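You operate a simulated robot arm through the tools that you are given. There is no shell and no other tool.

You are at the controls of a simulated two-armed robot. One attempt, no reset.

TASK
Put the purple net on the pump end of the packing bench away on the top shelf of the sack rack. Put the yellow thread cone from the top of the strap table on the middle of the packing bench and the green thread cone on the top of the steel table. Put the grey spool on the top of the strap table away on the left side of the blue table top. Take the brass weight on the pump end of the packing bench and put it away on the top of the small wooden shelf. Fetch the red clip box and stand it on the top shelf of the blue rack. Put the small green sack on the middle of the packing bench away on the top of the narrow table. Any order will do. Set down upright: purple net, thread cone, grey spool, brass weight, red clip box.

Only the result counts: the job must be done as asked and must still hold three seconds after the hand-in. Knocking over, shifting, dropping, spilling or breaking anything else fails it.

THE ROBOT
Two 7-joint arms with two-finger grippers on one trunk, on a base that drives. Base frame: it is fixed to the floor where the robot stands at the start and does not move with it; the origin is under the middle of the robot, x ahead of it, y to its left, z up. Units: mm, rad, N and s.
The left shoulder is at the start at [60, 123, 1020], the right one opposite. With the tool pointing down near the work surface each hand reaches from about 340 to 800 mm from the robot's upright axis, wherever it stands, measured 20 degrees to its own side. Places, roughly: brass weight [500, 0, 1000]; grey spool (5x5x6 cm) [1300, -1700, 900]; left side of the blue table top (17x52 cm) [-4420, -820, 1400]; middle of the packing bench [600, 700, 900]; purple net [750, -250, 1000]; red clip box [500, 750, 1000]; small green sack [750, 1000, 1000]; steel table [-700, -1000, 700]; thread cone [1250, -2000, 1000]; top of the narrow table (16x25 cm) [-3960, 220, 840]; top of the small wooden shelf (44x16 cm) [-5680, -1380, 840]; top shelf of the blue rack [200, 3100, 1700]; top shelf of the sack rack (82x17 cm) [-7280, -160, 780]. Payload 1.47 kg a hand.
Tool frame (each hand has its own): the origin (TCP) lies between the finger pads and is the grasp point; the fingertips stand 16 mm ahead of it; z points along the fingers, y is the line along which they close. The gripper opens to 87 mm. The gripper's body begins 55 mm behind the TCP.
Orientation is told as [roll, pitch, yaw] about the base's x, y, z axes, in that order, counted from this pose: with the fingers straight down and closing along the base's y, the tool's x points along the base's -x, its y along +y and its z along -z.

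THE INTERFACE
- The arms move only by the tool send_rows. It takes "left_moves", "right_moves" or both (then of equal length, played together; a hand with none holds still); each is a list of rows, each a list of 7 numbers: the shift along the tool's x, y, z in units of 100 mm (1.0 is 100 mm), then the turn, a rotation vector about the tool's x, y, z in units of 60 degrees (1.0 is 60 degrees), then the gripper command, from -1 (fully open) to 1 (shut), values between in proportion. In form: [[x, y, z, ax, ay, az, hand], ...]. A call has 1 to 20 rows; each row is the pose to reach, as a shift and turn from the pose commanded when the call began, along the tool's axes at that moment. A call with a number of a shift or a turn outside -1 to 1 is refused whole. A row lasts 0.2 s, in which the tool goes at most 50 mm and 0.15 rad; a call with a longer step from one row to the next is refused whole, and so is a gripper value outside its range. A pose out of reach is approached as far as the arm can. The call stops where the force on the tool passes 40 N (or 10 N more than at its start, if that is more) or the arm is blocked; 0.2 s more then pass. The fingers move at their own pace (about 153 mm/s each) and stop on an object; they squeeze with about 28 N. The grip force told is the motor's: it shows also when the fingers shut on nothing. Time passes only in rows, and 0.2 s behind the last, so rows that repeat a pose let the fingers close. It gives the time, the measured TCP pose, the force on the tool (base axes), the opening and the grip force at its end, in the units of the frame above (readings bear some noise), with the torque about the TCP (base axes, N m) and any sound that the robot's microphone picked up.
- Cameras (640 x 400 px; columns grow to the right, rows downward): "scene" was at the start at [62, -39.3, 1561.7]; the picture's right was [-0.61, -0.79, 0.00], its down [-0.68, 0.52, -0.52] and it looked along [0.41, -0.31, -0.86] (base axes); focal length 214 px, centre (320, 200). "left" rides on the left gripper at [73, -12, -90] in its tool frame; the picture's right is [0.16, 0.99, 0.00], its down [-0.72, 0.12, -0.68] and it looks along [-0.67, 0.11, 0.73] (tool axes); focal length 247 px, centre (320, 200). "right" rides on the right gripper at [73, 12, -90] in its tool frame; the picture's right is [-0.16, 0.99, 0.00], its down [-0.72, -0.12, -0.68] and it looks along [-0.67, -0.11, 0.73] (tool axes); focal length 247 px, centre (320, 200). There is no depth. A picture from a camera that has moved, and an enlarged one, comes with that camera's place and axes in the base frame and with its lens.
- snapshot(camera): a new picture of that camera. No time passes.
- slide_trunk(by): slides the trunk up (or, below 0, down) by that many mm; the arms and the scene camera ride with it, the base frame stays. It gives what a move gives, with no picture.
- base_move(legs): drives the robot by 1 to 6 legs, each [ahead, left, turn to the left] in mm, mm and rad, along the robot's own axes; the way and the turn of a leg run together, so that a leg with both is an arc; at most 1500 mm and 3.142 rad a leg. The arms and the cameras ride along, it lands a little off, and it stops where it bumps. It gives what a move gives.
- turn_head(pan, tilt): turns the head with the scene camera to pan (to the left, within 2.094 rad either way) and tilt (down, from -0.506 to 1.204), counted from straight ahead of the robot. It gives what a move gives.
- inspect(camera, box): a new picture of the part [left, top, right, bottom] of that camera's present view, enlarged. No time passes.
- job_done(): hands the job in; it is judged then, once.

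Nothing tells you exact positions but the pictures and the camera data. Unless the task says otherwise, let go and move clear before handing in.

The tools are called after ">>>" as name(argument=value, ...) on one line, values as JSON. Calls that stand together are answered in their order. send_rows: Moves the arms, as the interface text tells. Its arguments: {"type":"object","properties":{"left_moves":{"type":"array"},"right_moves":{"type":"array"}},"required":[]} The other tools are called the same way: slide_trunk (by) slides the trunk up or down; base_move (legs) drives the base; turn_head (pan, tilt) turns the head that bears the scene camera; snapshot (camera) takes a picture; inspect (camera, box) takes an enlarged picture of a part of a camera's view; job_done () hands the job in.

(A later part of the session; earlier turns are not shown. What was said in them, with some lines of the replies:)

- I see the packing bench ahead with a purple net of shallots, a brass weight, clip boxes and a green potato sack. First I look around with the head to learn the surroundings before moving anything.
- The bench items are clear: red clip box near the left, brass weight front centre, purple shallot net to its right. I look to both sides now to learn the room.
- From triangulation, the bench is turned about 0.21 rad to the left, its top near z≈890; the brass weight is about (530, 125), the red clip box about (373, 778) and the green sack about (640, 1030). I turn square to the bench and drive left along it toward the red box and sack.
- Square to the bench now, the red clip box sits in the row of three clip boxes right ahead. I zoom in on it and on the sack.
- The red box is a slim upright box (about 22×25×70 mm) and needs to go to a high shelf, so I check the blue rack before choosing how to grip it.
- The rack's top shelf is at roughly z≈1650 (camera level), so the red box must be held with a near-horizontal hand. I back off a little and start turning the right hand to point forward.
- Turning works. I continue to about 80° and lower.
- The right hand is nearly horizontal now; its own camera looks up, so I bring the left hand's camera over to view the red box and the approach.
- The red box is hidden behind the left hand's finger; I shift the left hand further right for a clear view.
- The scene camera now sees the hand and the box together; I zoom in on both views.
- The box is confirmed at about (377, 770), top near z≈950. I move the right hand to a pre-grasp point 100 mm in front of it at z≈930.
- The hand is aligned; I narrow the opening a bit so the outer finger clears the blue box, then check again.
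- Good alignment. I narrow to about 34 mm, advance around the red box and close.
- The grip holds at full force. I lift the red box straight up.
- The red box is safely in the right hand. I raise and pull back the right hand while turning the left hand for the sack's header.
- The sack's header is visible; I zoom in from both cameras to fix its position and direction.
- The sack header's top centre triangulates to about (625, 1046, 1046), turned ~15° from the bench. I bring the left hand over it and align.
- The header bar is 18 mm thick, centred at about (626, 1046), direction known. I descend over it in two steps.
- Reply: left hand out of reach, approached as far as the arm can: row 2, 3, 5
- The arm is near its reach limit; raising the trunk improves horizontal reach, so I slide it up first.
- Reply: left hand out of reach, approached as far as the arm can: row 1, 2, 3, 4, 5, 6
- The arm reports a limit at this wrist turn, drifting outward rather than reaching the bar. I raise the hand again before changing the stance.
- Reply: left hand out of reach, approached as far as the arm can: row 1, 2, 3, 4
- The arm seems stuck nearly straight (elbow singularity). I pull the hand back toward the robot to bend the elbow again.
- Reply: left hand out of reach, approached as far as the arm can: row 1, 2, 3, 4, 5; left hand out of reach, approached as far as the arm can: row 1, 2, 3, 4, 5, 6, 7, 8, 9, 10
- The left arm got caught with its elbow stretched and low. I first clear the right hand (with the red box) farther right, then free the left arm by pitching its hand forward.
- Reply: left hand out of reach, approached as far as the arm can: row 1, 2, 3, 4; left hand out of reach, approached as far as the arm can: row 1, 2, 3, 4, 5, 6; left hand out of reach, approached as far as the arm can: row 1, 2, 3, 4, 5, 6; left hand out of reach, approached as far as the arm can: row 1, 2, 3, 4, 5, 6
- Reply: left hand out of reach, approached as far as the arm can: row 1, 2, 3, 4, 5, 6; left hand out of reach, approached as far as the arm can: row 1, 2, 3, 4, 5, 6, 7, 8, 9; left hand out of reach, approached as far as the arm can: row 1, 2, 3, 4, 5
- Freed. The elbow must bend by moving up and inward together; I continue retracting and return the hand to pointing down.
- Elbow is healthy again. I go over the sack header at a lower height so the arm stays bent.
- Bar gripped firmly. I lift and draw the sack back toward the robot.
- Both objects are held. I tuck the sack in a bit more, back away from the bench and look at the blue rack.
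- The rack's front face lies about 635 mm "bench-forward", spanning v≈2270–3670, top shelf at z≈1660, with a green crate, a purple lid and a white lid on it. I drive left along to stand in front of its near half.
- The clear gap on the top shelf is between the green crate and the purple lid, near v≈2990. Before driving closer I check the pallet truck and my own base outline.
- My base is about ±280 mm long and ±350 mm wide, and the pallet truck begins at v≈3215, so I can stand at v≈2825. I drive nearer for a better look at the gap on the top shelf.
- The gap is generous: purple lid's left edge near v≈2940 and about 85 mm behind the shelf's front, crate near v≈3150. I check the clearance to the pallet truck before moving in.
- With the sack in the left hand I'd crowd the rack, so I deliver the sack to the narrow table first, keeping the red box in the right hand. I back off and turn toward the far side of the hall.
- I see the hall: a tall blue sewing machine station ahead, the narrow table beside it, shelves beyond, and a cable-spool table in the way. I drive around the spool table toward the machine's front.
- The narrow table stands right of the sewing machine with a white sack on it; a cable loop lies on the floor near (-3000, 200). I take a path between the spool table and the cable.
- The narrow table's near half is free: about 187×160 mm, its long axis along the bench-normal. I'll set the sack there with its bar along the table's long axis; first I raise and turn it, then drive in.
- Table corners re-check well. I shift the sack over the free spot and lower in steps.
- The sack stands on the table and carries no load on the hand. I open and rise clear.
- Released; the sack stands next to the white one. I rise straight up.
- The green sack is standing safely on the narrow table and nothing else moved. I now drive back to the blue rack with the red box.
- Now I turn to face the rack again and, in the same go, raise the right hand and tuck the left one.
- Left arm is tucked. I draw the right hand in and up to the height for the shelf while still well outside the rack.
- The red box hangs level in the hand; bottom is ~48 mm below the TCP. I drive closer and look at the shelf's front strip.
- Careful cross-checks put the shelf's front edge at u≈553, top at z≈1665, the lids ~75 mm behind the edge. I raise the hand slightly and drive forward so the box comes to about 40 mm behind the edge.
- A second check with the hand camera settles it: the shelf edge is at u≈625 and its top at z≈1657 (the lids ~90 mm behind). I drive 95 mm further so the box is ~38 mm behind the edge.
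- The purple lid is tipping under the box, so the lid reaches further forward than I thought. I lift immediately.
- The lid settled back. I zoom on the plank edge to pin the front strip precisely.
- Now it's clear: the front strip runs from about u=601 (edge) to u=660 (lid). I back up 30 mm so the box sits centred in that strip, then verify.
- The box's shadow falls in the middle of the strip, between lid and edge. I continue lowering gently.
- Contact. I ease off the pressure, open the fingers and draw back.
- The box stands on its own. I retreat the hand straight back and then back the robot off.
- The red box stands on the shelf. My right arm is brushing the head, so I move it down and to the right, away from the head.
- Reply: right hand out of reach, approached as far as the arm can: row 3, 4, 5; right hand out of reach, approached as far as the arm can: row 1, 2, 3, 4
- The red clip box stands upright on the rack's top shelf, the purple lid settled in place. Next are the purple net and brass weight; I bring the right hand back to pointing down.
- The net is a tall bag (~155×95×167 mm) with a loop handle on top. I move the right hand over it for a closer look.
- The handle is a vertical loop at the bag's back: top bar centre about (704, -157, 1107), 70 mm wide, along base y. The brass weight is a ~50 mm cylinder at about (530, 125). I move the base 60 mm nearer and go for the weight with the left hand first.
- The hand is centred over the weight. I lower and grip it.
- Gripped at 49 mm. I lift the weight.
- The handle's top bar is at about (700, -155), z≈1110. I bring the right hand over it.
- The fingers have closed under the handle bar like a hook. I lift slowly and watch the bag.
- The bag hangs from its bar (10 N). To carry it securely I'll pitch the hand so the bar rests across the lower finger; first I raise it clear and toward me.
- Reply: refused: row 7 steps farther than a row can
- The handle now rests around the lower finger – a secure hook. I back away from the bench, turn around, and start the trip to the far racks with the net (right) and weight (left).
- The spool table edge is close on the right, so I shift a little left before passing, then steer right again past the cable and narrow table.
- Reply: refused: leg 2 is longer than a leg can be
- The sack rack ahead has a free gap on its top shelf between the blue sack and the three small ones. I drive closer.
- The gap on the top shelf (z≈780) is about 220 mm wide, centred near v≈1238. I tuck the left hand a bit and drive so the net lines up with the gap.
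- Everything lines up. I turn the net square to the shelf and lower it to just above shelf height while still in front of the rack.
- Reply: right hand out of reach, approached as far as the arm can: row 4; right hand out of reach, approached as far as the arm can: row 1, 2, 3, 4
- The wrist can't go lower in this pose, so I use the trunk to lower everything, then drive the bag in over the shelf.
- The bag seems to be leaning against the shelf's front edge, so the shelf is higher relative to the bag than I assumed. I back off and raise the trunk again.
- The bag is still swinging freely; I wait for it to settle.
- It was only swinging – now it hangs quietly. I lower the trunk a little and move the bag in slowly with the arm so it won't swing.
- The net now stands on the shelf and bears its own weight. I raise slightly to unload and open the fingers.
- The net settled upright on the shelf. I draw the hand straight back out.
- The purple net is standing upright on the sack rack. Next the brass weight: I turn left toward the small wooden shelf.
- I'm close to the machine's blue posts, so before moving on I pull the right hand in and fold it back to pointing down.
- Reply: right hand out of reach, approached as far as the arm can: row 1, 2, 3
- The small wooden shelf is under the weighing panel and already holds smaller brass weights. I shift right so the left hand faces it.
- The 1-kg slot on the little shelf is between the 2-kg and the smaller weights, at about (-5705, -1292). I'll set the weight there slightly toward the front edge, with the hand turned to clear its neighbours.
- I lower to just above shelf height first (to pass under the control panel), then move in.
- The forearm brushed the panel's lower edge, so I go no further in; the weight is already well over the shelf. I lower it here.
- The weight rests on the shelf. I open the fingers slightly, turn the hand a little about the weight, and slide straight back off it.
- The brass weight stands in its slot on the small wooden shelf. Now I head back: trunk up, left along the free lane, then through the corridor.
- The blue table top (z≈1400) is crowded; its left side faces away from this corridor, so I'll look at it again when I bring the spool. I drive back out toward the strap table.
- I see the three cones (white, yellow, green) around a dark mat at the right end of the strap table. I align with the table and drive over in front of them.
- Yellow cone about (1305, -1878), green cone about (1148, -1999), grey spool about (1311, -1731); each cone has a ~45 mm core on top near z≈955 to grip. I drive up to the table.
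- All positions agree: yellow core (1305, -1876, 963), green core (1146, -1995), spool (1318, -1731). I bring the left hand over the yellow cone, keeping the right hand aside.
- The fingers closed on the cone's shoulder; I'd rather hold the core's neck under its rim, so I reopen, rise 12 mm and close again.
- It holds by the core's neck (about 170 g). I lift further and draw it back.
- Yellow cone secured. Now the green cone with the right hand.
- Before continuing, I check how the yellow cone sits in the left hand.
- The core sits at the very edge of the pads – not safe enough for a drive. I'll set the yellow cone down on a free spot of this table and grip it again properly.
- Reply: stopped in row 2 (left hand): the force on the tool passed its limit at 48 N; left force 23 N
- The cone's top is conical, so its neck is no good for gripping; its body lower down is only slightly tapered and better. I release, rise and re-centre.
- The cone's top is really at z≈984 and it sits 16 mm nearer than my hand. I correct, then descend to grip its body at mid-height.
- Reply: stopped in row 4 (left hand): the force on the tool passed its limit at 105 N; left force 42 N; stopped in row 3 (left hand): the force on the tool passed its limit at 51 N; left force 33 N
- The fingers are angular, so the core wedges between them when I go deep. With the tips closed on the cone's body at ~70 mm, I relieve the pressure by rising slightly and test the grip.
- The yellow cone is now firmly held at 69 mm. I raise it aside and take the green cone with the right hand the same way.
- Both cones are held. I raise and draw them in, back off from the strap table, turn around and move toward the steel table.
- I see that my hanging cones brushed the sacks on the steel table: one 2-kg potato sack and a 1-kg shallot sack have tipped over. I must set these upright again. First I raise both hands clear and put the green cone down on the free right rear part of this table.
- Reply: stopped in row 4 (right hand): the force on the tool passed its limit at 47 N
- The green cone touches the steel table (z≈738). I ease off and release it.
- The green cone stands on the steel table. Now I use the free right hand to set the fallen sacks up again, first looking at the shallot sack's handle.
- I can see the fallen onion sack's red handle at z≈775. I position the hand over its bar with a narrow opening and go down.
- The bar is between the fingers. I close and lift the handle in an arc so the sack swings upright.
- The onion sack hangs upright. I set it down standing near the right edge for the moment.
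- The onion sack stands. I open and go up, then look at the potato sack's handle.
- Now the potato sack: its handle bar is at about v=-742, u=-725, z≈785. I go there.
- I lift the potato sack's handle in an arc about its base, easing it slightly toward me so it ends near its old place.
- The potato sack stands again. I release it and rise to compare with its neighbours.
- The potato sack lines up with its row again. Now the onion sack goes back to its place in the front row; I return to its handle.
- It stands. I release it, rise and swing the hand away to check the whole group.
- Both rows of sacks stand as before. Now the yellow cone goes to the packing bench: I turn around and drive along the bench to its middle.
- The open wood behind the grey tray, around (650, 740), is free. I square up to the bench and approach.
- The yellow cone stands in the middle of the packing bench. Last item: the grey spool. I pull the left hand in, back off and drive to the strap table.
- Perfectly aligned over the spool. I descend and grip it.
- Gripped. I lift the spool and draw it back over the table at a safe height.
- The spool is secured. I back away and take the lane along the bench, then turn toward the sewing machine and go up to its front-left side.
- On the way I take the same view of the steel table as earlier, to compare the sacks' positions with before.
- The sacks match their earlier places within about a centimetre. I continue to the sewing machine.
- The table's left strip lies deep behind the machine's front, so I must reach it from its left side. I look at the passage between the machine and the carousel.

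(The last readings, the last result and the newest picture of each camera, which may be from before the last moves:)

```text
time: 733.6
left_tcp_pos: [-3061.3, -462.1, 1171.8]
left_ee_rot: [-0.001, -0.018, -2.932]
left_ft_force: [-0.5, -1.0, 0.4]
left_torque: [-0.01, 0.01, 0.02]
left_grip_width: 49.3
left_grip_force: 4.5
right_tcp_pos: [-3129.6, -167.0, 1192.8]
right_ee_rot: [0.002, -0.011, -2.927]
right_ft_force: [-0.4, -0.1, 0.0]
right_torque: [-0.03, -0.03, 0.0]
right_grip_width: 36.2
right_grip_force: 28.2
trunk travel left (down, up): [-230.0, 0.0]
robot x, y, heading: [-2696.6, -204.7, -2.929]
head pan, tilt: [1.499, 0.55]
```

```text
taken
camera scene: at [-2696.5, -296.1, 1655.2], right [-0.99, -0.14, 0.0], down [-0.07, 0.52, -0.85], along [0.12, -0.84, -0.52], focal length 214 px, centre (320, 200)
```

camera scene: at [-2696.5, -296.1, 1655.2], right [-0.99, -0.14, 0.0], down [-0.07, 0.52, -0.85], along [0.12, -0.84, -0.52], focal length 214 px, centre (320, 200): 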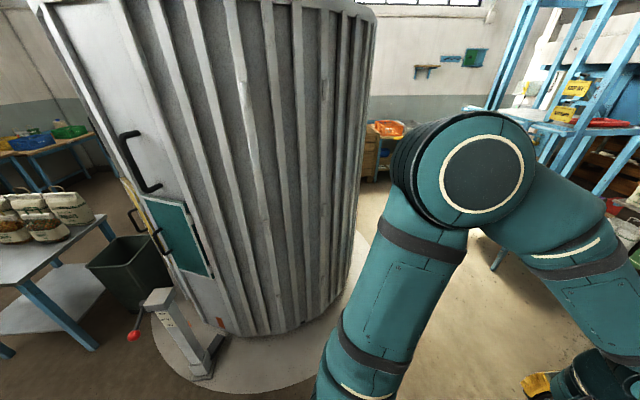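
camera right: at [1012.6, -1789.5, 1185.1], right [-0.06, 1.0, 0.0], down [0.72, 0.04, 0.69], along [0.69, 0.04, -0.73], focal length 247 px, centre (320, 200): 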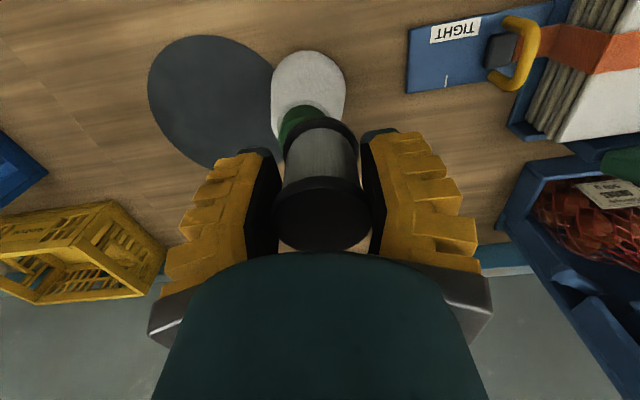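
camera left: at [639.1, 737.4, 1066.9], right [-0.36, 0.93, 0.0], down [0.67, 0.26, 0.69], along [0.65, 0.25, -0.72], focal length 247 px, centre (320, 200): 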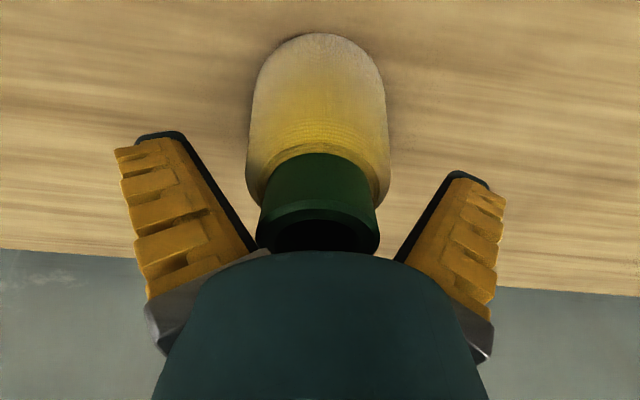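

There is a passage of roughly 880 mm between the machine's corner and the carousel's disc. I turn to face the carousel so I can slip sideways through it.

>>> base_move(legs=[[0, 0, 2.39], [0, -420, 0]])

>>> turn_head(pan=-1.0, tilt=0.6)

>>> snapshot(camera="scene")

>>> turn_head(pan=-2.0, tilt=0.6)

>>> snapshot(camera="scene")

```text
time: 743.5
left_tcp_pos: [-2464.1, -622.3, 1173.1]
left_ee_rot: [0.002, -0.017, -0.523]
left_ft_force: [0.3, 0.7, 0.9]
left_torque: [-0.01, -0.02, 0.03]
left_grip_width: 49.0
left_grip_force: 3.6
right_tcp_pos: [-2608.7, -886.5, 1194.9]
right_ee_rot: [0.001, -0.01, -0.519]
right_ft_force: [0.5, 0.1, -1.6]
right_torque: [0.01, 0.02, -0.01]
right_grip_width: 36.7
right_grip_force: 28.8
trunk travel left (down, up): [-230.0, 0.0]
robot x, y, heading: [-2903.2, -566.9, -0.522]
head pan, tilt: [1.499, 0.55]
```

```text
time: 745.8
left_tcp_pos: [-2464.2, -622.4, 1172.2]
left_ee_rot: [0.001, -0.017, -0.522]
left_ft_force: [0.7, -0.3, -0.1]
left_torque: [0.0, -0.02, -0.03]
left_grip_width: 49.3
left_grip_force: 3.8
right_tcp_pos: [-2609.1, -887.2, 1193.7]
right_ee_rot: [0.002, -0.012, -0.518]
right_ft_force: [0.4, 0.6, -1.1]
right_torque: [-0.01, -0.03, 0.01]
right_grip_width: 36.5
right_grip_force: 27.4
trunk travel left (down, up): [-230.0, 0.0]
robot x, y, heading: [-2904.6, -566.8, -0.523]
head pan, tilt: [-1.0, 0.6]
```

```text
taken
camera scene: at [-2892.7, -658.8, 1650.7], right [-1.0, -0.05, 0.0], down [-0.03, 0.56, -0.83], along [0.04, -0.82, -0.56], focal length 214 px, centre (320, 200)
```

scene: 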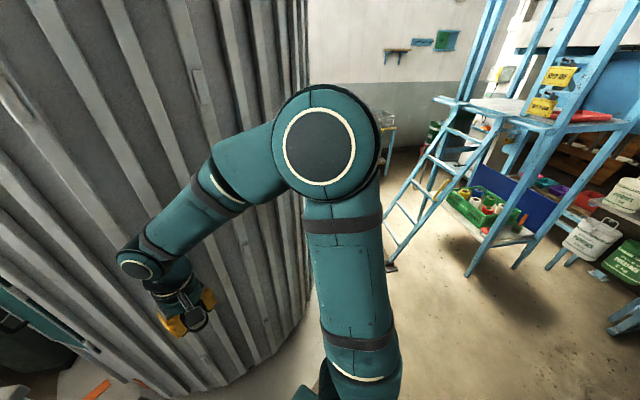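

```text
time: 747.1
left_tcp_pos: [-2462.9, -620.3, 1172.0]
left_ee_rot: [0.0, -0.016, -0.523]
left_ft_force: [0.2, 0.4, 0.4]
left_torque: [-0.02, 0.02, -0.01]
left_grip_width: 49.2
left_grip_force: 4.7
right_tcp_pos: [-2608.8, -887.7, 1194.0]
right_ee_rot: [0.001, -0.011, -0.52]
right_ft_force: [0.9, -0.2, -0.2]
right_torque: [0.01, -0.02, 0.03]
right_grip_width: 36.6
right_grip_force: 27.7
trunk travel left (down, up): [-230.0, 0.0]
robot x, y, heading: [-2903.1, -567.4, -0.525]
head pan, tilt: [-2.0, 0.6]
```

```text
taken
camera scene: at [-2969.0, -621.9, 1650.7], right [-0.58, 0.81, 0.0], down [0.46, 0.33, -0.83], along [-0.67, -0.48, -0.56], focal length 214 px, centre (320, 200)
```

scene: 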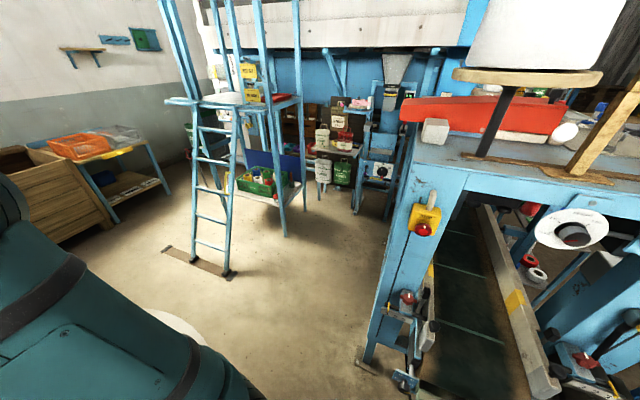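

The way is clear: the strip beside the machine is open, with a ladder and platform on its far side. I slip through the gap.

>>> base_move(legs=[[0, -500, 0], [0, -450, 0]])

>>> turn_head(pan=-2.09, tilt=0.4)

>>> snapshot(camera="scene")

```text
time: 756.0
left_tcp_pos: [-2929.9, -1436.7, 1172.6]
left_ee_rot: [0.0, -0.018, -0.52]
left_ft_force: [-0.2, 0.0, 0.2]
left_torque: [0.03, 0.0, 0.01]
left_grip_width: 49.1
left_grip_force: 3.4
right_tcp_pos: [-3074.2, -1701.7, 1193.8]
right_ee_rot: [0.002, -0.01, -0.516]
right_ft_force: [-0.2, 0.1, -0.5]
right_torque: [0.0, -0.01, -0.01]
right_grip_width: 36.3
right_grip_force: 28.4
trunk travel left (down, up): [-230.0, 0.0]
robot x, y, heading: [-3366.0, -1383.3, -0.518]
head pan, tilt: [-2.0, 0.6]
```

```text
time: 756.7
left_tcp_pos: [-2929.3, -1436.8, 1172.1]
left_ee_rot: [0.001, -0.018, -0.52]
left_ft_force: [0.9, -0.1, 0.0]
left_torque: [0.02, 0.0, 0.0]
left_grip_width: 49.2
left_grip_force: 4.4
right_tcp_pos: [-3074.9, -1701.0, 1194.5]
right_ee_rot: [0.002, -0.01, -0.515]
right_ft_force: [-0.3, -0.8, -1.3]
right_torque: [0.0, 0.01, 0.0]
right_grip_width: 36.3
right_grip_force: 27.9
trunk travel left (down, up): [-230.0, 0.0]
robot x, y, heading: [-3372.1, -1383.4, -0.521]
head pan, tilt: [-2.089, 0.4]
```

```text
taken
camera scene: at [-3443.0, -1434.4, 1668.9], right [-0.51, 0.86, 0.0], down [0.34, 0.2, -0.92], along [-0.79, -0.47, -0.39], focal length 214 px, centre (320, 200)
```

scene: 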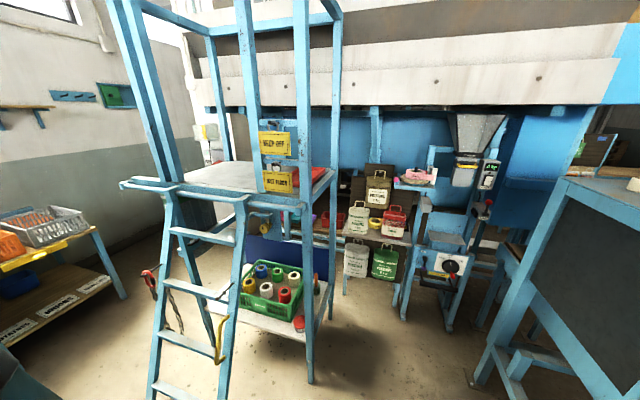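

I rotate here to face the table's left side and then shift along it.

>>> base_move(legs=[[0, 0, 2.3]])

>>> turn_head(pan=0.5, tilt=0.45)

>>> snapshot(camera="scene")

```text
time: 762.6
left_tcp_pos: [-3629.7, -1023.8, 1171.8]
left_ee_rot: [-0.001, -0.017, 1.794]
left_ft_force: [0.5, -0.7, 0.7]
left_torque: [-0.01, 0.03, -0.02]
left_grip_width: 49.2
left_grip_force: 4.4
right_tcp_pos: [-3335.5, -952.4, 1193.4]
right_ee_rot: [0.001, -0.008, 1.796]
right_ft_force: [0.6, -0.6, 0.4]
right_torque: [0.01, 0.05, 0.0]
right_grip_width: 36.6
right_grip_force: 27.9
trunk travel left (down, up): [-230.0, 0.0]
robot x, y, heading: [-3374.1, -1387.4, 1.794]
head pan, tilt: [-2.089, 0.4]
```

```text
time: 764.9
left_tcp_pos: [-3629.6, -1022.8, 1171.6]
left_ee_rot: [0.0, -0.019, 1.793]
left_ft_force: [-0.8, -0.1, -0.1]
left_torque: [-0.01, 0.02, 0.0]
left_grip_width: 49.1
left_grip_force: 4.2
right_tcp_pos: [-3335.7, -952.0, 1194.7]
right_ee_rot: [0.001, -0.009, 1.798]
right_ft_force: [0.0, 0.4, -1.3]
right_torque: [-0.01, 0.01, 0.02]
right_grip_width: 36.5
right_grip_force: 28.0
trunk travel left (down, up): [-230.0, 0.0]
robot x, y, heading: [-3370.6, -1382.8, 1.792]
head pan, tilt: [0.499, 0.45]
```

```text
taken
camera scene: at [-3434.9, -1303.5, 1664.3], right [0.75, 0.66, 0.0], down [0.29, -0.33, -0.9], along [-0.59, 0.68, -0.44], focal length 214 px, centre (320, 200)
```

scene: 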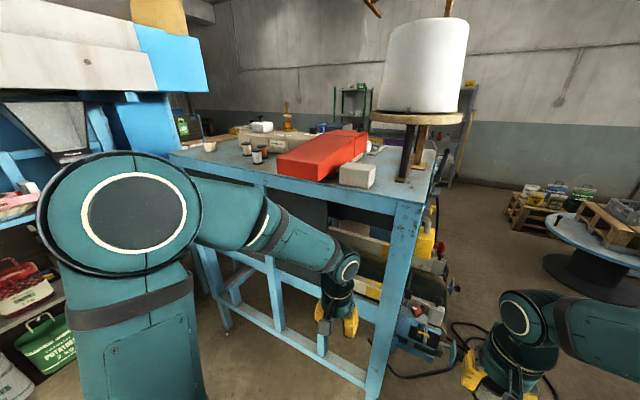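

>>> inspect(camera="scene", box=[160, 90, 400, 220])

```text
2.67 times, centred on (280, 155) of scene
camera zoom: at [-3434.9, -1303.5, 1664.3], right [0.75, 0.66, 0.0], down [0.29, -0.33, -0.9], along [-0.59, 0.68, -0.44], focal length 572 px, centre (427, 320)
```

zoom: 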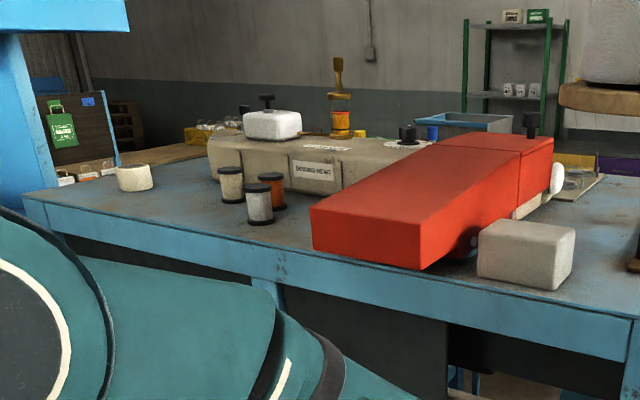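

On the left strip there are already a few spools; between them and the edge, around (-4348, -830), is a free spot. I move alongside it.

>>> base_move(legs=[[90, 440, -0.01], [0, 447, 0]])

>>> send_rows(right_moves=[[0, 0, -0.25, 0, 0, 0, 1], [0, 0, -0.5, 0, 0, 0, 1], [0, 0, -0.75, 0, 0, 0, 1], [0, 0, -1, 0, 0, 0, 1]])

>>> send_rows(right_moves=[[0, 0, -0.25, 0, 0, 0, 1], [0, 0, -0.5, 0, 0, 0, 1], [0, 0, -0.75, 0, 0, 0, 1], [0, 0, -1, 0, 0, 0, 1]])

>>> send_rows(right_moves=[[0, 0, -0.25, 0, 0, 0, 1], [0, 0, -0.5, 0, 0, 0, 1], [0, 0, -0.75, 0, 0, 0, 1], [0, 0, -1, 0, 0, 0, 1]])

>>> turn_head(pan=0.1, tilt=0.5)

>>> snapshot(camera="scene")

```text
time: 773.4
left_tcp_pos: [-4511.5, -1117.6, 1173.1]
left_ee_rot: [0.0, -0.018, 1.773]
left_ft_force: [0.3, -0.1, -0.2]
left_torque: [0.02, -0.01, 0.01]
left_grip_width: 49.1
left_grip_force: 3.9
right_tcp_pos: [-4217.1, -1052.2, 1194.3]
right_ee_rot: [0.0, -0.01, 1.776]
right_ft_force: [-0.1, 0.0, -0.9]
right_torque: [0.04, -0.01, 0.04]
right_grip_width: 36.3
right_grip_force: 28.4
trunk travel left (down, up): [-230.0, 0.0]
robot x, y, heading: [-4258.4, -1481.9, 1.774]
head pan, tilt: [0.499, 0.45]
```

```text
time: 774.4
left_tcp_pos: [-4510.7, -1117.2, 1172.2]
left_ee_rot: [0.0, -0.016, 1.771]
left_ft_force: [-0.7, 0.7, -0.2]
left_torque: [0.01, 0.01, -0.02]
left_grip_width: 49.2
left_grip_force: 3.3
right_tcp_pos: [-4215.4, -1051.9, 1295.8]
right_ee_rot: [0.003, -0.011, 1.775]
right_ft_force: [-0.2, -0.7, -0.1]
right_torque: [0.01, 0.0, -0.01]
right_grip_width: 36.3
right_grip_force: 27.5
trunk travel left (down, up): [-230.0, 0.0]
robot x, y, heading: [-4258.7, -1483.4, 1.775]
head pan, tilt: [0.499, 0.45]
```

```text
time: 775.4
left_tcp_pos: [-4511.7, -1116.6, 1173.3]
left_ee_rot: [-0.001, -0.018, 1.772]
left_ft_force: [0.2, 0.2, 0.5]
left_torque: [-0.02, 0.01, 0.01]
left_grip_width: 49.2
left_grip_force: 3.5
right_tcp_pos: [-4214.8, -1051.6, 1394.3]
right_ee_rot: [0.002, -0.009, 1.775]
right_ft_force: [0.2, 0.7, -1.0]
right_torque: [0.01, 0.02, 0.05]
right_grip_width: 36.3
right_grip_force: 28.3
trunk travel left (down, up): [-230.0, 0.0]
robot x, y, heading: [-4258.1, -1480.4, 1.77]
head pan, tilt: [0.499, 0.45]
```

```text
time: 776.4
left_tcp_pos: [-4511.4, -1117.8, 1173.0]
left_ee_rot: [0.0, -0.017, 1.773]
left_ft_force: [-0.7, 0.7, -0.2]
left_torque: [0.03, 0.02, 0.0]
left_grip_width: 49.3
left_grip_force: 3.8
right_tcp_pos: [-4214.5, -1054.0, 1494.3]
right_ee_rot: [0.003, -0.009, 1.775]
right_ft_force: [-0.1, 0.7, -0.8]
right_torque: [-0.01, 0.04, 0.0]
right_grip_width: 36.0
right_grip_force: 27.7
trunk travel left (down, up): [-230.0, 0.0]
robot x, y, heading: [-4259.4, -1484.1, 1.773]
head pan, tilt: [0.499, 0.45]
```

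```text
time: 777.3
left_tcp_pos: [-4510.6, -1117.4, 1172.1]
left_ee_rot: [0.001, -0.017, 1.771]
left_ft_force: [0.3, 0.5, -0.3]
left_torque: [-0.05, -0.01, -0.02]
left_grip_width: 49.1
left_grip_force: 3.9
right_tcp_pos: [-4215.1, -1053.9, 1494.8]
right_ee_rot: [0.002, -0.01, 1.775]
right_ft_force: [0.8, 0.0, -0.4]
right_torque: [0.03, 0.0, -0.02]
right_grip_width: 36.2
right_grip_force: 28.1
trunk travel left (down, up): [-230.0, 0.0]
robot x, y, heading: [-4259.8, -1485.4, 1.778]
head pan, tilt: [0.099, 0.499]
```

```text
taken
camera scene: at [-4290.9, -1384.5, 1659.8], right [0.95, 0.3, 0.0], down [0.14, -0.46, -0.88], along [-0.26, 0.84, -0.48], focal length 214 px, centre (320, 200)
```

scene: 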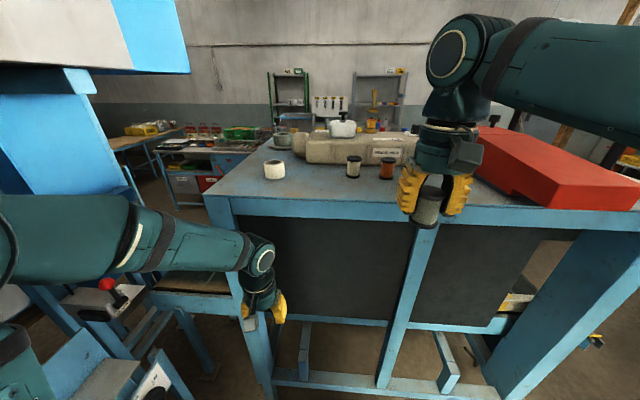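

>>> send_rows(left_moves=[[0.25, 0.08, 0, 0, 0, 0, 0], [0.5, 0.15, 0, 0, 0, 0, 0], [0.75, 0.23, 0, 0, 0, 0, 0], [1, 0.3, 0, 0, 0, 0, 0]], right_moves=[[0, 0.22, 0, 0, 0, 0, 1], [0, 0.44, 0, 0, 0, 0, 1], [0, 0.66, 0, 0, 0, 0, 1], [0, 0.88, 0, 0, 0, 0, 1]])

>>> base_move(legs=[[120, 0, 0]])

>>> turn_head(pan=0.0, tilt=0.55)

>>> snapshot(camera="scene")

>>> snapshot(camera="right")

```text
time: 778.3
left_tcp_pos: [-4522.6, -1221.4, 1170.4]
left_ee_rot: [-0.001, -0.017, 1.771]
left_ft_force: [-0.9, -0.7, -0.8]
left_torque: [0.0, 0.02, -0.03]
left_grip_width: 49.0
left_grip_force: 3.4
right_tcp_pos: [-4301.6, -1073.8, 1494.7]
right_ee_rot: [0.0, -0.01, 1.775]
right_ft_force: [0.5, -0.3, -0.4]
right_torque: [0.02, 0.0, 0.0]
right_grip_width: 36.2
right_grip_force: 27.8
trunk travel left (down, up): [-230.0, 0.0]
robot x, y, heading: [-4259.3, -1482.8, 1.774]
head pan, tilt: [0.099, 0.499]
```

```text
time: 779.5
left_tcp_pos: [-4544.8, -1104.3, 1170.4]
left_ee_rot: [0.0, -0.016, 1.773]
left_ft_force: [1.0, -0.7, -0.4]
left_torque: [-0.02, 0.03, 0.02]
left_grip_width: 49.1
left_grip_force: 4.3
right_tcp_pos: [-4325.1, -956.5, 1494.1]
right_ee_rot: [0.002, -0.01, 1.778]
right_ft_force: [-0.7, 0.5, -0.2]
right_torque: [-0.03, -0.02, -0.03]
right_grip_width: 36.2
right_grip_force: 27.5
trunk travel left (down, up): [-230.0, 0.0]
robot x, y, heading: [-4282.3, -1368.1, 1.771]
head pan, tilt: [0.099, 0.499]
```

```text
time: 780.2
left_tcp_pos: [-4545.8, -1104.8, 1169.7]
left_ee_rot: [0.0, -0.018, 1.774]
left_ft_force: [-0.8, -0.5, -0.5]
left_torque: [-0.04, 0.0, -0.02]
left_grip_width: 49.3
left_grip_force: 4.2
right_tcp_pos: [-4325.5, -955.5, 1493.8]
right_ee_rot: [0.001, -0.011, 1.777]
right_ft_force: [0.5, 1.1, -0.6]
right_torque: [0.0, -0.03, -0.02]
right_grip_width: 36.0
right_grip_force: 28.2
trunk travel left (down, up): [-230.0, 0.0]
robot x, y, heading: [-4285.1, -1365.3, 1.776]
head pan, tilt: [0.0, 0.55]
```

```text
taken
camera scene: at [-4306.3, -1265.7, 1655.2], right [0.98, 0.2, 0.0], down [0.11, -0.51, -0.85], along [-0.17, 0.83, -0.52], focal length 214 px, centre (320, 200)
```

scene: 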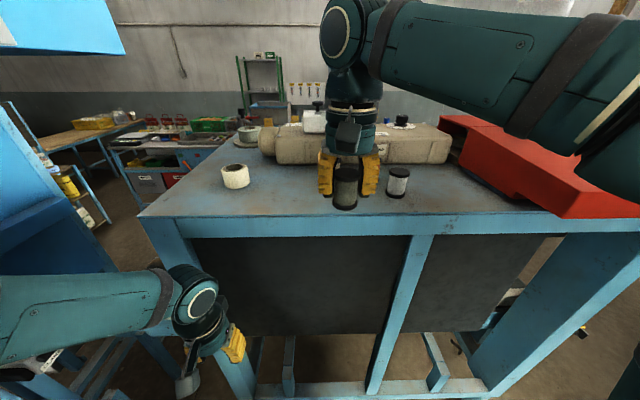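

```text
taken
camera right: at [-4322.8, -1029.3, 1583.0], right [-1.0, -0.05, 0.0], down [-0.03, 0.73, 0.69], along [-0.04, 0.69, -0.73], focal length 247 px, centre (320, 200)
```

right: 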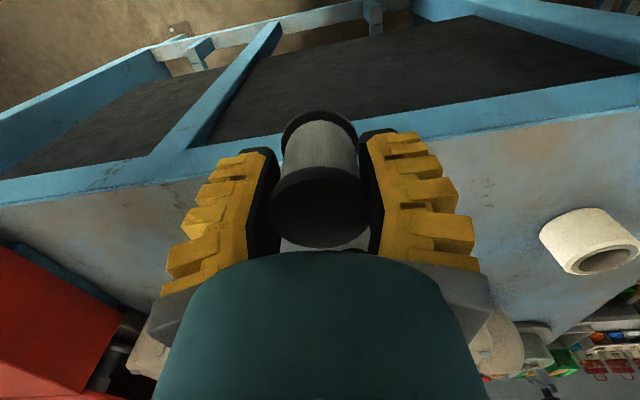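

>>> base_move(legs=[[72, 0, 0]])

>>> send_rows(right_moves=[[-0.15, 0, 0.05, 0, 0, 0, 1], [-0.3, 0, 0.1, 0, 0, 0, 1], [-0.5, 0, 0.15, 0, 0, 0, 1]])

>>> snapshot(camera="right")

>>> inspect(camera="scene", box=[220, 120, 460, 260])

```text
time: 781.2
left_tcp_pos: [-4561.7, -1033.4, 1169.1]
left_ee_rot: [0.0, -0.016, 1.774]
left_ft_force: [-0.4, 0.3, -0.4]
left_torque: [-0.05, 0.04, -0.01]
left_grip_width: 49.1
left_grip_force: 3.7
right_tcp_pos: [-4342.6, -883.9, 1494.4]
right_ee_rot: [0.001, -0.008, 1.781]
right_ft_force: [-0.1, 1.7, -1.5]
right_torque: [0.0, -0.03, 0.0]
right_grip_width: 36.2
right_grip_force: 27.8
trunk travel left (down, up): [-230.0, 0.0]
robot x, y, heading: [-4301.9, -1294.9, 1.772]
head pan, tilt: [0.0, 0.55]
```

```text
time: 782.0
left_tcp_pos: [-4560.3, -1033.0, 1169.8]
left_ee_rot: [0.001, -0.015, 1.774]
left_ft_force: [0.1, 0.2, 0.0]
left_torque: [-0.01, -0.01, -0.03]
left_grip_width: 49.3
left_grip_force: 3.8
right_tcp_pos: [-4348.9, -835.2, 1480.4]
right_ee_rot: [0.002, -0.011, 1.78]
right_ft_force: [-0.2, 0.6, -1.4]
right_torque: [-0.01, 0.0, 0.0]
right_grip_width: 36.3
right_grip_force: 28.0
trunk travel left (down, up): [-230.0, 0.0]
robot x, y, heading: [-4296.3, -1297.2, 1.774]
head pan, tilt: [0.0, 0.55]
```

```text
taken
camera right: at [-4347.8, -909.8, 1568.7], right [-1.0, -0.05, 0.0], down [-0.03, 0.73, 0.69], along [-0.04, 0.69, -0.73], focal length 247 px, centre (320, 200)
```

right: 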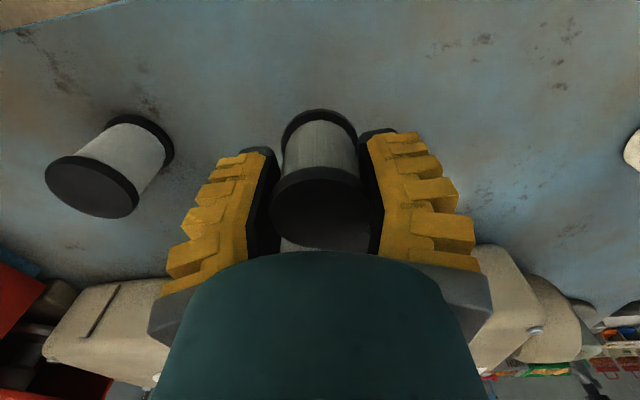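

```text
2.67 times, centred on (340, 190) of scene
camera zoom: at [-4321.1, -1195.0, 1655.2], right [0.98, 0.2, 0.0], down [0.11, -0.51, -0.85], along [-0.17, 0.83, -0.52], focal length 572 px, centre (267, 227)
```

zoom: 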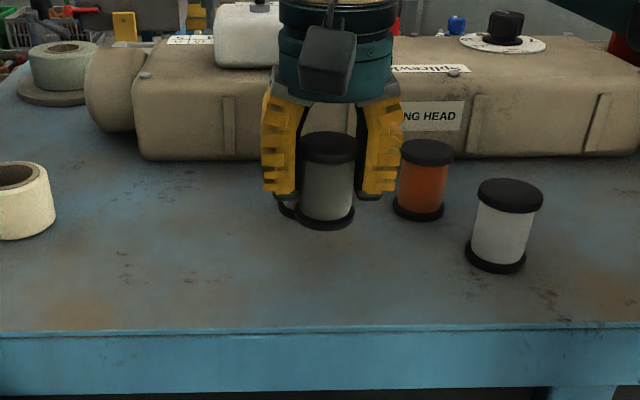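

The spool hovers over the free spot in front of the other spools. I lower it gently to the table.

>>> send_rows(right_moves=[[0, 0, 0.1, 0, 0, 0, 1], [0, 0, 0.2, 0, 0, 0, 1], [0, 0, 0.3, 0, 0, 0, 1]])

>>> inspect(camera="scene", box=[220, 120, 460, 260])

```text
time: 782.8
left_tcp_pos: [-4562.4, -1033.3, 1170.9]
left_ee_rot: [-0.001, -0.017, 1.772]
left_ft_force: [-0.1, -0.6, -1.1]
left_torque: [0.0, 0.05, 0.02]
left_grip_width: 49.1
left_grip_force: 4.2
right_tcp_pos: [-4351.4, -835.0, 1448.5]
right_ee_rot: [0.003, -0.01, 1.777]
right_ft_force: [-0.2, 0.8, -0.1]
right_torque: [-0.04, 0.01, -0.02]
right_grip_width: 36.0
right_grip_force: 27.8
trunk travel left (down, up): [-230.0, 0.0]
robot x, y, heading: [-4298.6, -1295.6, 1.771]
head pan, tilt: [0.0, 0.55]
```

```text
2.67 times, centred on (340, 190) of scene
camera zoom: at [-4320.7, -1195.5, 1655.2], right [0.98, 0.2, 0.0], down [0.11, -0.51, -0.85], along [-0.17, 0.83, -0.52], focal length 572 px, centre (267, 227)
```

zoom: 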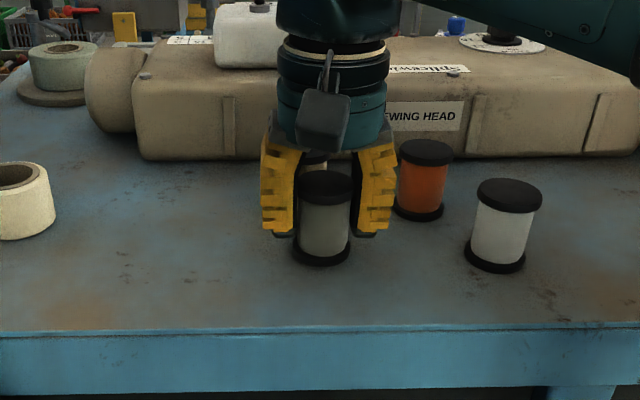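

>>> send_rows(right_moves=[[0, 0, 0.04, 0, 0, 0, 1], [0, 0, 0.08, 0, 0, 0, 1], [0, 0, 0.1, 0, 0, 0, 1]])

>>> send_rows(right_moves=[[0, 0, 0.02, 0, 0, 0, 1], [0, 0, 0.04, 0, 0, 0, 1]])

>>> inspect(camera="scene", box=[220, 120, 460, 260])

```text
time: 783.6
left_tcp_pos: [-4561.5, -1034.1, 1170.9]
left_ee_rot: [0.001, -0.019, 1.774]
left_ft_force: [-0.5, -0.3, -0.1]
left_torque: [0.0, 0.02, -0.02]
left_grip_width: 49.1
left_grip_force: 4.1
right_tcp_pos: [-4351.4, -834.9, 1440.1]
right_ee_rot: [0.003, -0.014, 1.776]
right_ft_force: [0.0, 2.3, 16.7]
right_torque: [0.03, 0.02, 0.01]
right_grip_width: 37.2
right_grip_force: 27.7
trunk travel left (down, up): [-230.0, 0.0]
robot x, y, heading: [-4296.7, -1294.3, 1.775]
head pan, tilt: [0.0, 0.55]
```

```text
time: 784.2
left_tcp_pos: [-4561.1, -1034.2, 1171.1]
left_ee_rot: [0.0, -0.018, 1.775]
left_ft_force: [0.0, 1.2, -0.4]
left_torque: [0.02, 0.02, 0.03]
left_grip_width: 49.3
left_grip_force: 4.6
right_tcp_pos: [-4351.7, -836.1, 1435.5]
right_ee_rot: [0.003, -0.013, 1.777]
right_ft_force: [-1.0, 2.3, 16.9]
right_torque: [0.09, 0.03, 0.0]
right_grip_width: 37.5
right_grip_force: 28.3
trunk travel left (down, up): [-230.0, 0.0]
robot x, y, heading: [-4295.6, -1293.4, 1.771]
head pan, tilt: [0.0, 0.55]
```

```text
2.67 times, centred on (340, 190) of scene
camera zoom: at [-4320.9, -1196.3, 1655.3], right [0.98, 0.2, 0.0], down [0.11, -0.51, -0.85], along [-0.17, 0.84, -0.52], focal length 572 px, centre (267, 227)
```

zoom: 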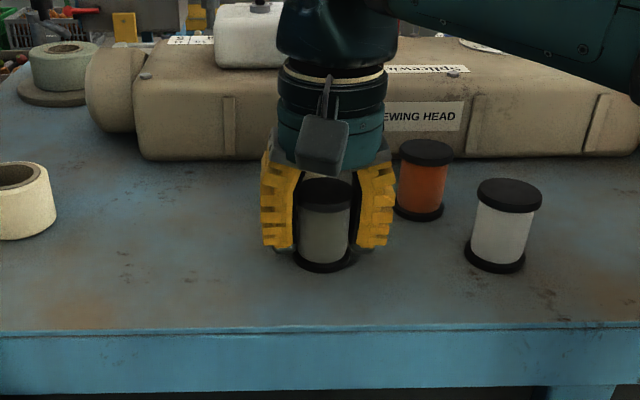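

The spool stands. I ease off, open the fingers, rise and back away.

>>> send_rows(right_moves=[[0, 0, -0.03, 0, 0, 0, 1], [0, 0, -0.03, 0, 0, 0, 0.3], [0, 0, -0.03, 0, 0, 0, 0], [0, 0, -0.03, 0, 0, 0, -0.3], [0, 0, -0.03, 0, 0, 0, -0.3]])

>>> snapshot(camera="right")

>>> send_rows(right_moves=[[0, 0, -0.15, 0, 0, 0, -0.3], [0.05, 0, -0.3, 0, 0, 0, -0.3], [0.15, 0, -0.45, 0, 0, 0, -0.3], [0.3, 0, -0.5, 0, 0, 0, -0.3]])

>>> inspect(camera="scene", box=[220, 120, 460, 260])

```text
time: 785.4
left_tcp_pos: [-4560.5, -1034.9, 1169.8]
left_ee_rot: [0.002, -0.018, 1.774]
left_ft_force: [-0.2, -0.3, -0.4]
left_torque: [-0.01, 0.03, -0.02]
left_grip_width: 49.2
left_grip_force: 4.1
right_tcp_pos: [-4351.5, -835.0, 1439.1]
right_ee_rot: [0.0, -0.01, 1.778]
right_ft_force: [0.0, -0.1, 0.0]
right_torque: [0.0, 0.01, -0.02]
right_grip_width: 61.3
right_grip_force: 3.4
trunk travel left (down, up): [-230.0, 0.0]
robot x, y, heading: [-4298.1, -1295.9, 1.775]
head pan, tilt: [0.0, 0.55]
```

```text
taken
camera right: at [-4347.6, -909.6, 1527.5], right [-1.0, -0.05, 0.0], down [-0.03, 0.73, 0.69], along [-0.04, 0.69, -0.73], focal length 247 px, centre (320, 200)
```

right: 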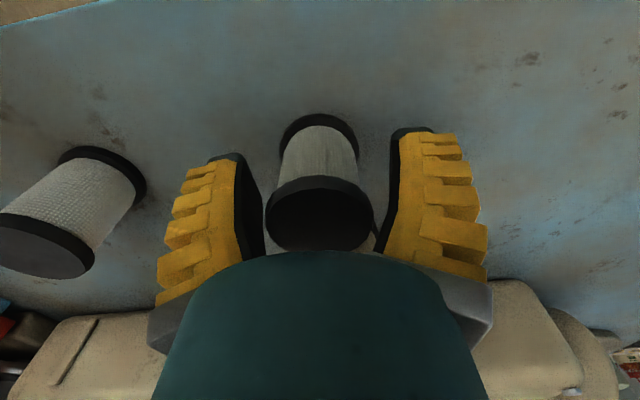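

```text
time: 786.4
left_tcp_pos: [-4559.9, -1033.8, 1171.5]
left_ee_rot: [0.0, -0.017, 1.774]
left_ft_force: [0.3, 0.5, -0.4]
left_torque: [0.02, -0.05, 0.0]
left_grip_width: 48.9
left_grip_force: 4.1
right_tcp_pos: [-4343.9, -867.7, 1487.5]
right_ee_rot: [0.003, -0.011, 1.778]
right_ft_force: [0.9, -0.9, 0.4]
right_torque: [0.0, 0.01, 0.0]
right_grip_width: 61.5
right_grip_force: 2.8
trunk travel left (down, up): [-230.0, 0.0]
robot x, y, heading: [-4297.9, -1293.3, 1.776]
head pan, tilt: [0.0, 0.55]
```

```text
2.67 times, centred on (340, 190) of scene
camera zoom: at [-4320.3, -1196.5, 1655.3], right [0.98, 0.2, 0.0], down [0.11, -0.51, -0.85], along [-0.17, 0.84, -0.52], focal length 572 px, centre (267, 227)
```

zoom: 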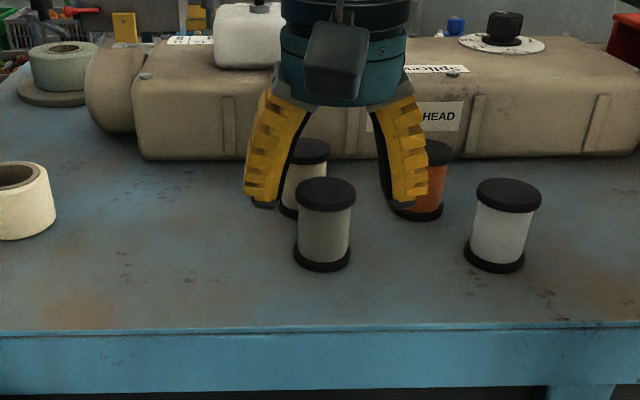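

>>> base_move(legs=[[-200, 0, 0]])

>>> inspect(camera="scene", box=[200, 100, 480, 280])

>>> snapshot(camera="scene")

```text
time: 788.0
left_tcp_pos: [-4521.2, -1229.6, 1171.1]
left_ee_rot: [0.0, -0.018, 1.775]
left_ft_force: [0.2, 0.4, -0.3]
left_torque: [0.01, -0.01, 0.01]
left_grip_width: 49.2
left_grip_force: 3.4
right_tcp_pos: [-4303.9, -1061.1, 1488.5]
right_ee_rot: [0.001, -0.01, 1.781]
right_ft_force: [0.2, -0.6, 0.4]
right_torque: [0.05, 0.02, -0.01]
right_grip_width: 61.2
right_grip_force: 3.1
trunk travel left (down, up): [-230.0, 0.0]
robot x, y, heading: [-4262.6, -1489.6, 1.785]
head pan, tilt: [0.0, 0.55]
```

```text
2.22 times, centred on (340, 190) of scene
camera zoom: at [-4280.4, -1390.8, 1655.2], right [0.98, 0.2, 0.0], down [0.11, -0.51, -0.85], along [-0.17, 0.83, -0.52], focal length 477 px, centre (276, 222)
```

zoom: 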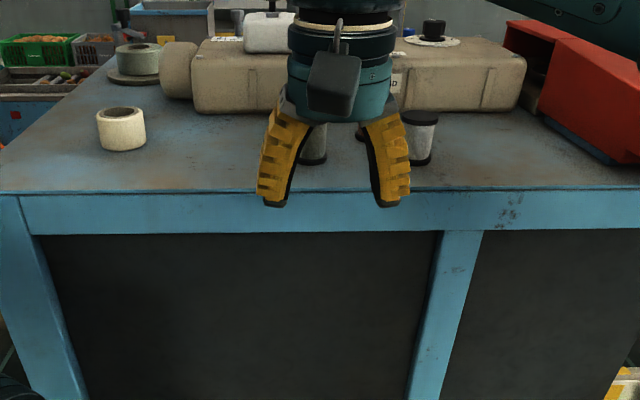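

```text
taken
camera scene: at [-4280.4, -1390.8, 1655.2], right [0.98, 0.2, 0.0], down [0.11, -0.51, -0.85], along [-0.17, 0.83, -0.52], focal length 214 px, centre (320, 200)
```

scene: 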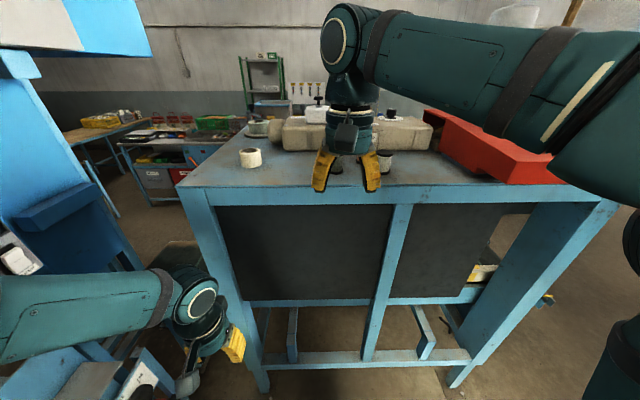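

The grey spool stands on the left side of the blue table top, and both hands are empty and clear. All seven items are in place, and the two sacks I tipped on the steel table stand again within about a centimetre of where they were. I hand the job in.

>>> job_done()

```text
The job is handed in.
```

I delivered all seven items and handed the job in. I also knocked over two sacks on the steel table along the way, which your rules may count as a fail.

| Item | Where it is now |
|---|---|
| Red clip box | Standing on the top shelf of the blue rack, in the front strip ahead of the purple lid |
| Small green sack | Standing on the narrow table, beside the white sack |
| Purple net | Upright on the top shelf of the sack rack, between the blue bag and the white potato sack |
| Brass weight | In the free slot beside the 2-kg weight on the small wooden shelf |
| Green thread cone | Upright on the right rear part of the steel table |
| Yellow thread cone | Upright on the middle of the packing bench, behind the grey tray |
| Grey spool | Upright on the left side of the blue table top, in front of the other spools |

Things I disturbed:
- **Sacks on the steel table:** I tipped a 2-kg potato sack and a 1-kg onion sack while driving past with the cones. I set both upright again. Compared with the picture I took before, they stand within about a centimetre of where they were.
- **Purple lid on the blue rack:** The red box pressed on its front edge on my first try and tilted it. It settled back flat, possibly 5–8 mm further in than before.
- **Weighing panel:** My forearm brushed the panel above the small wooden shelf. I saw no damage and nothing there moved.
- **Yellow cone:** I set it down once on a free spot of the strap table to get a better grip, then carried it on to the bench.

I saw nothing else out of place, but I did not go back to check the blue rack or the narrow table again before handing in.
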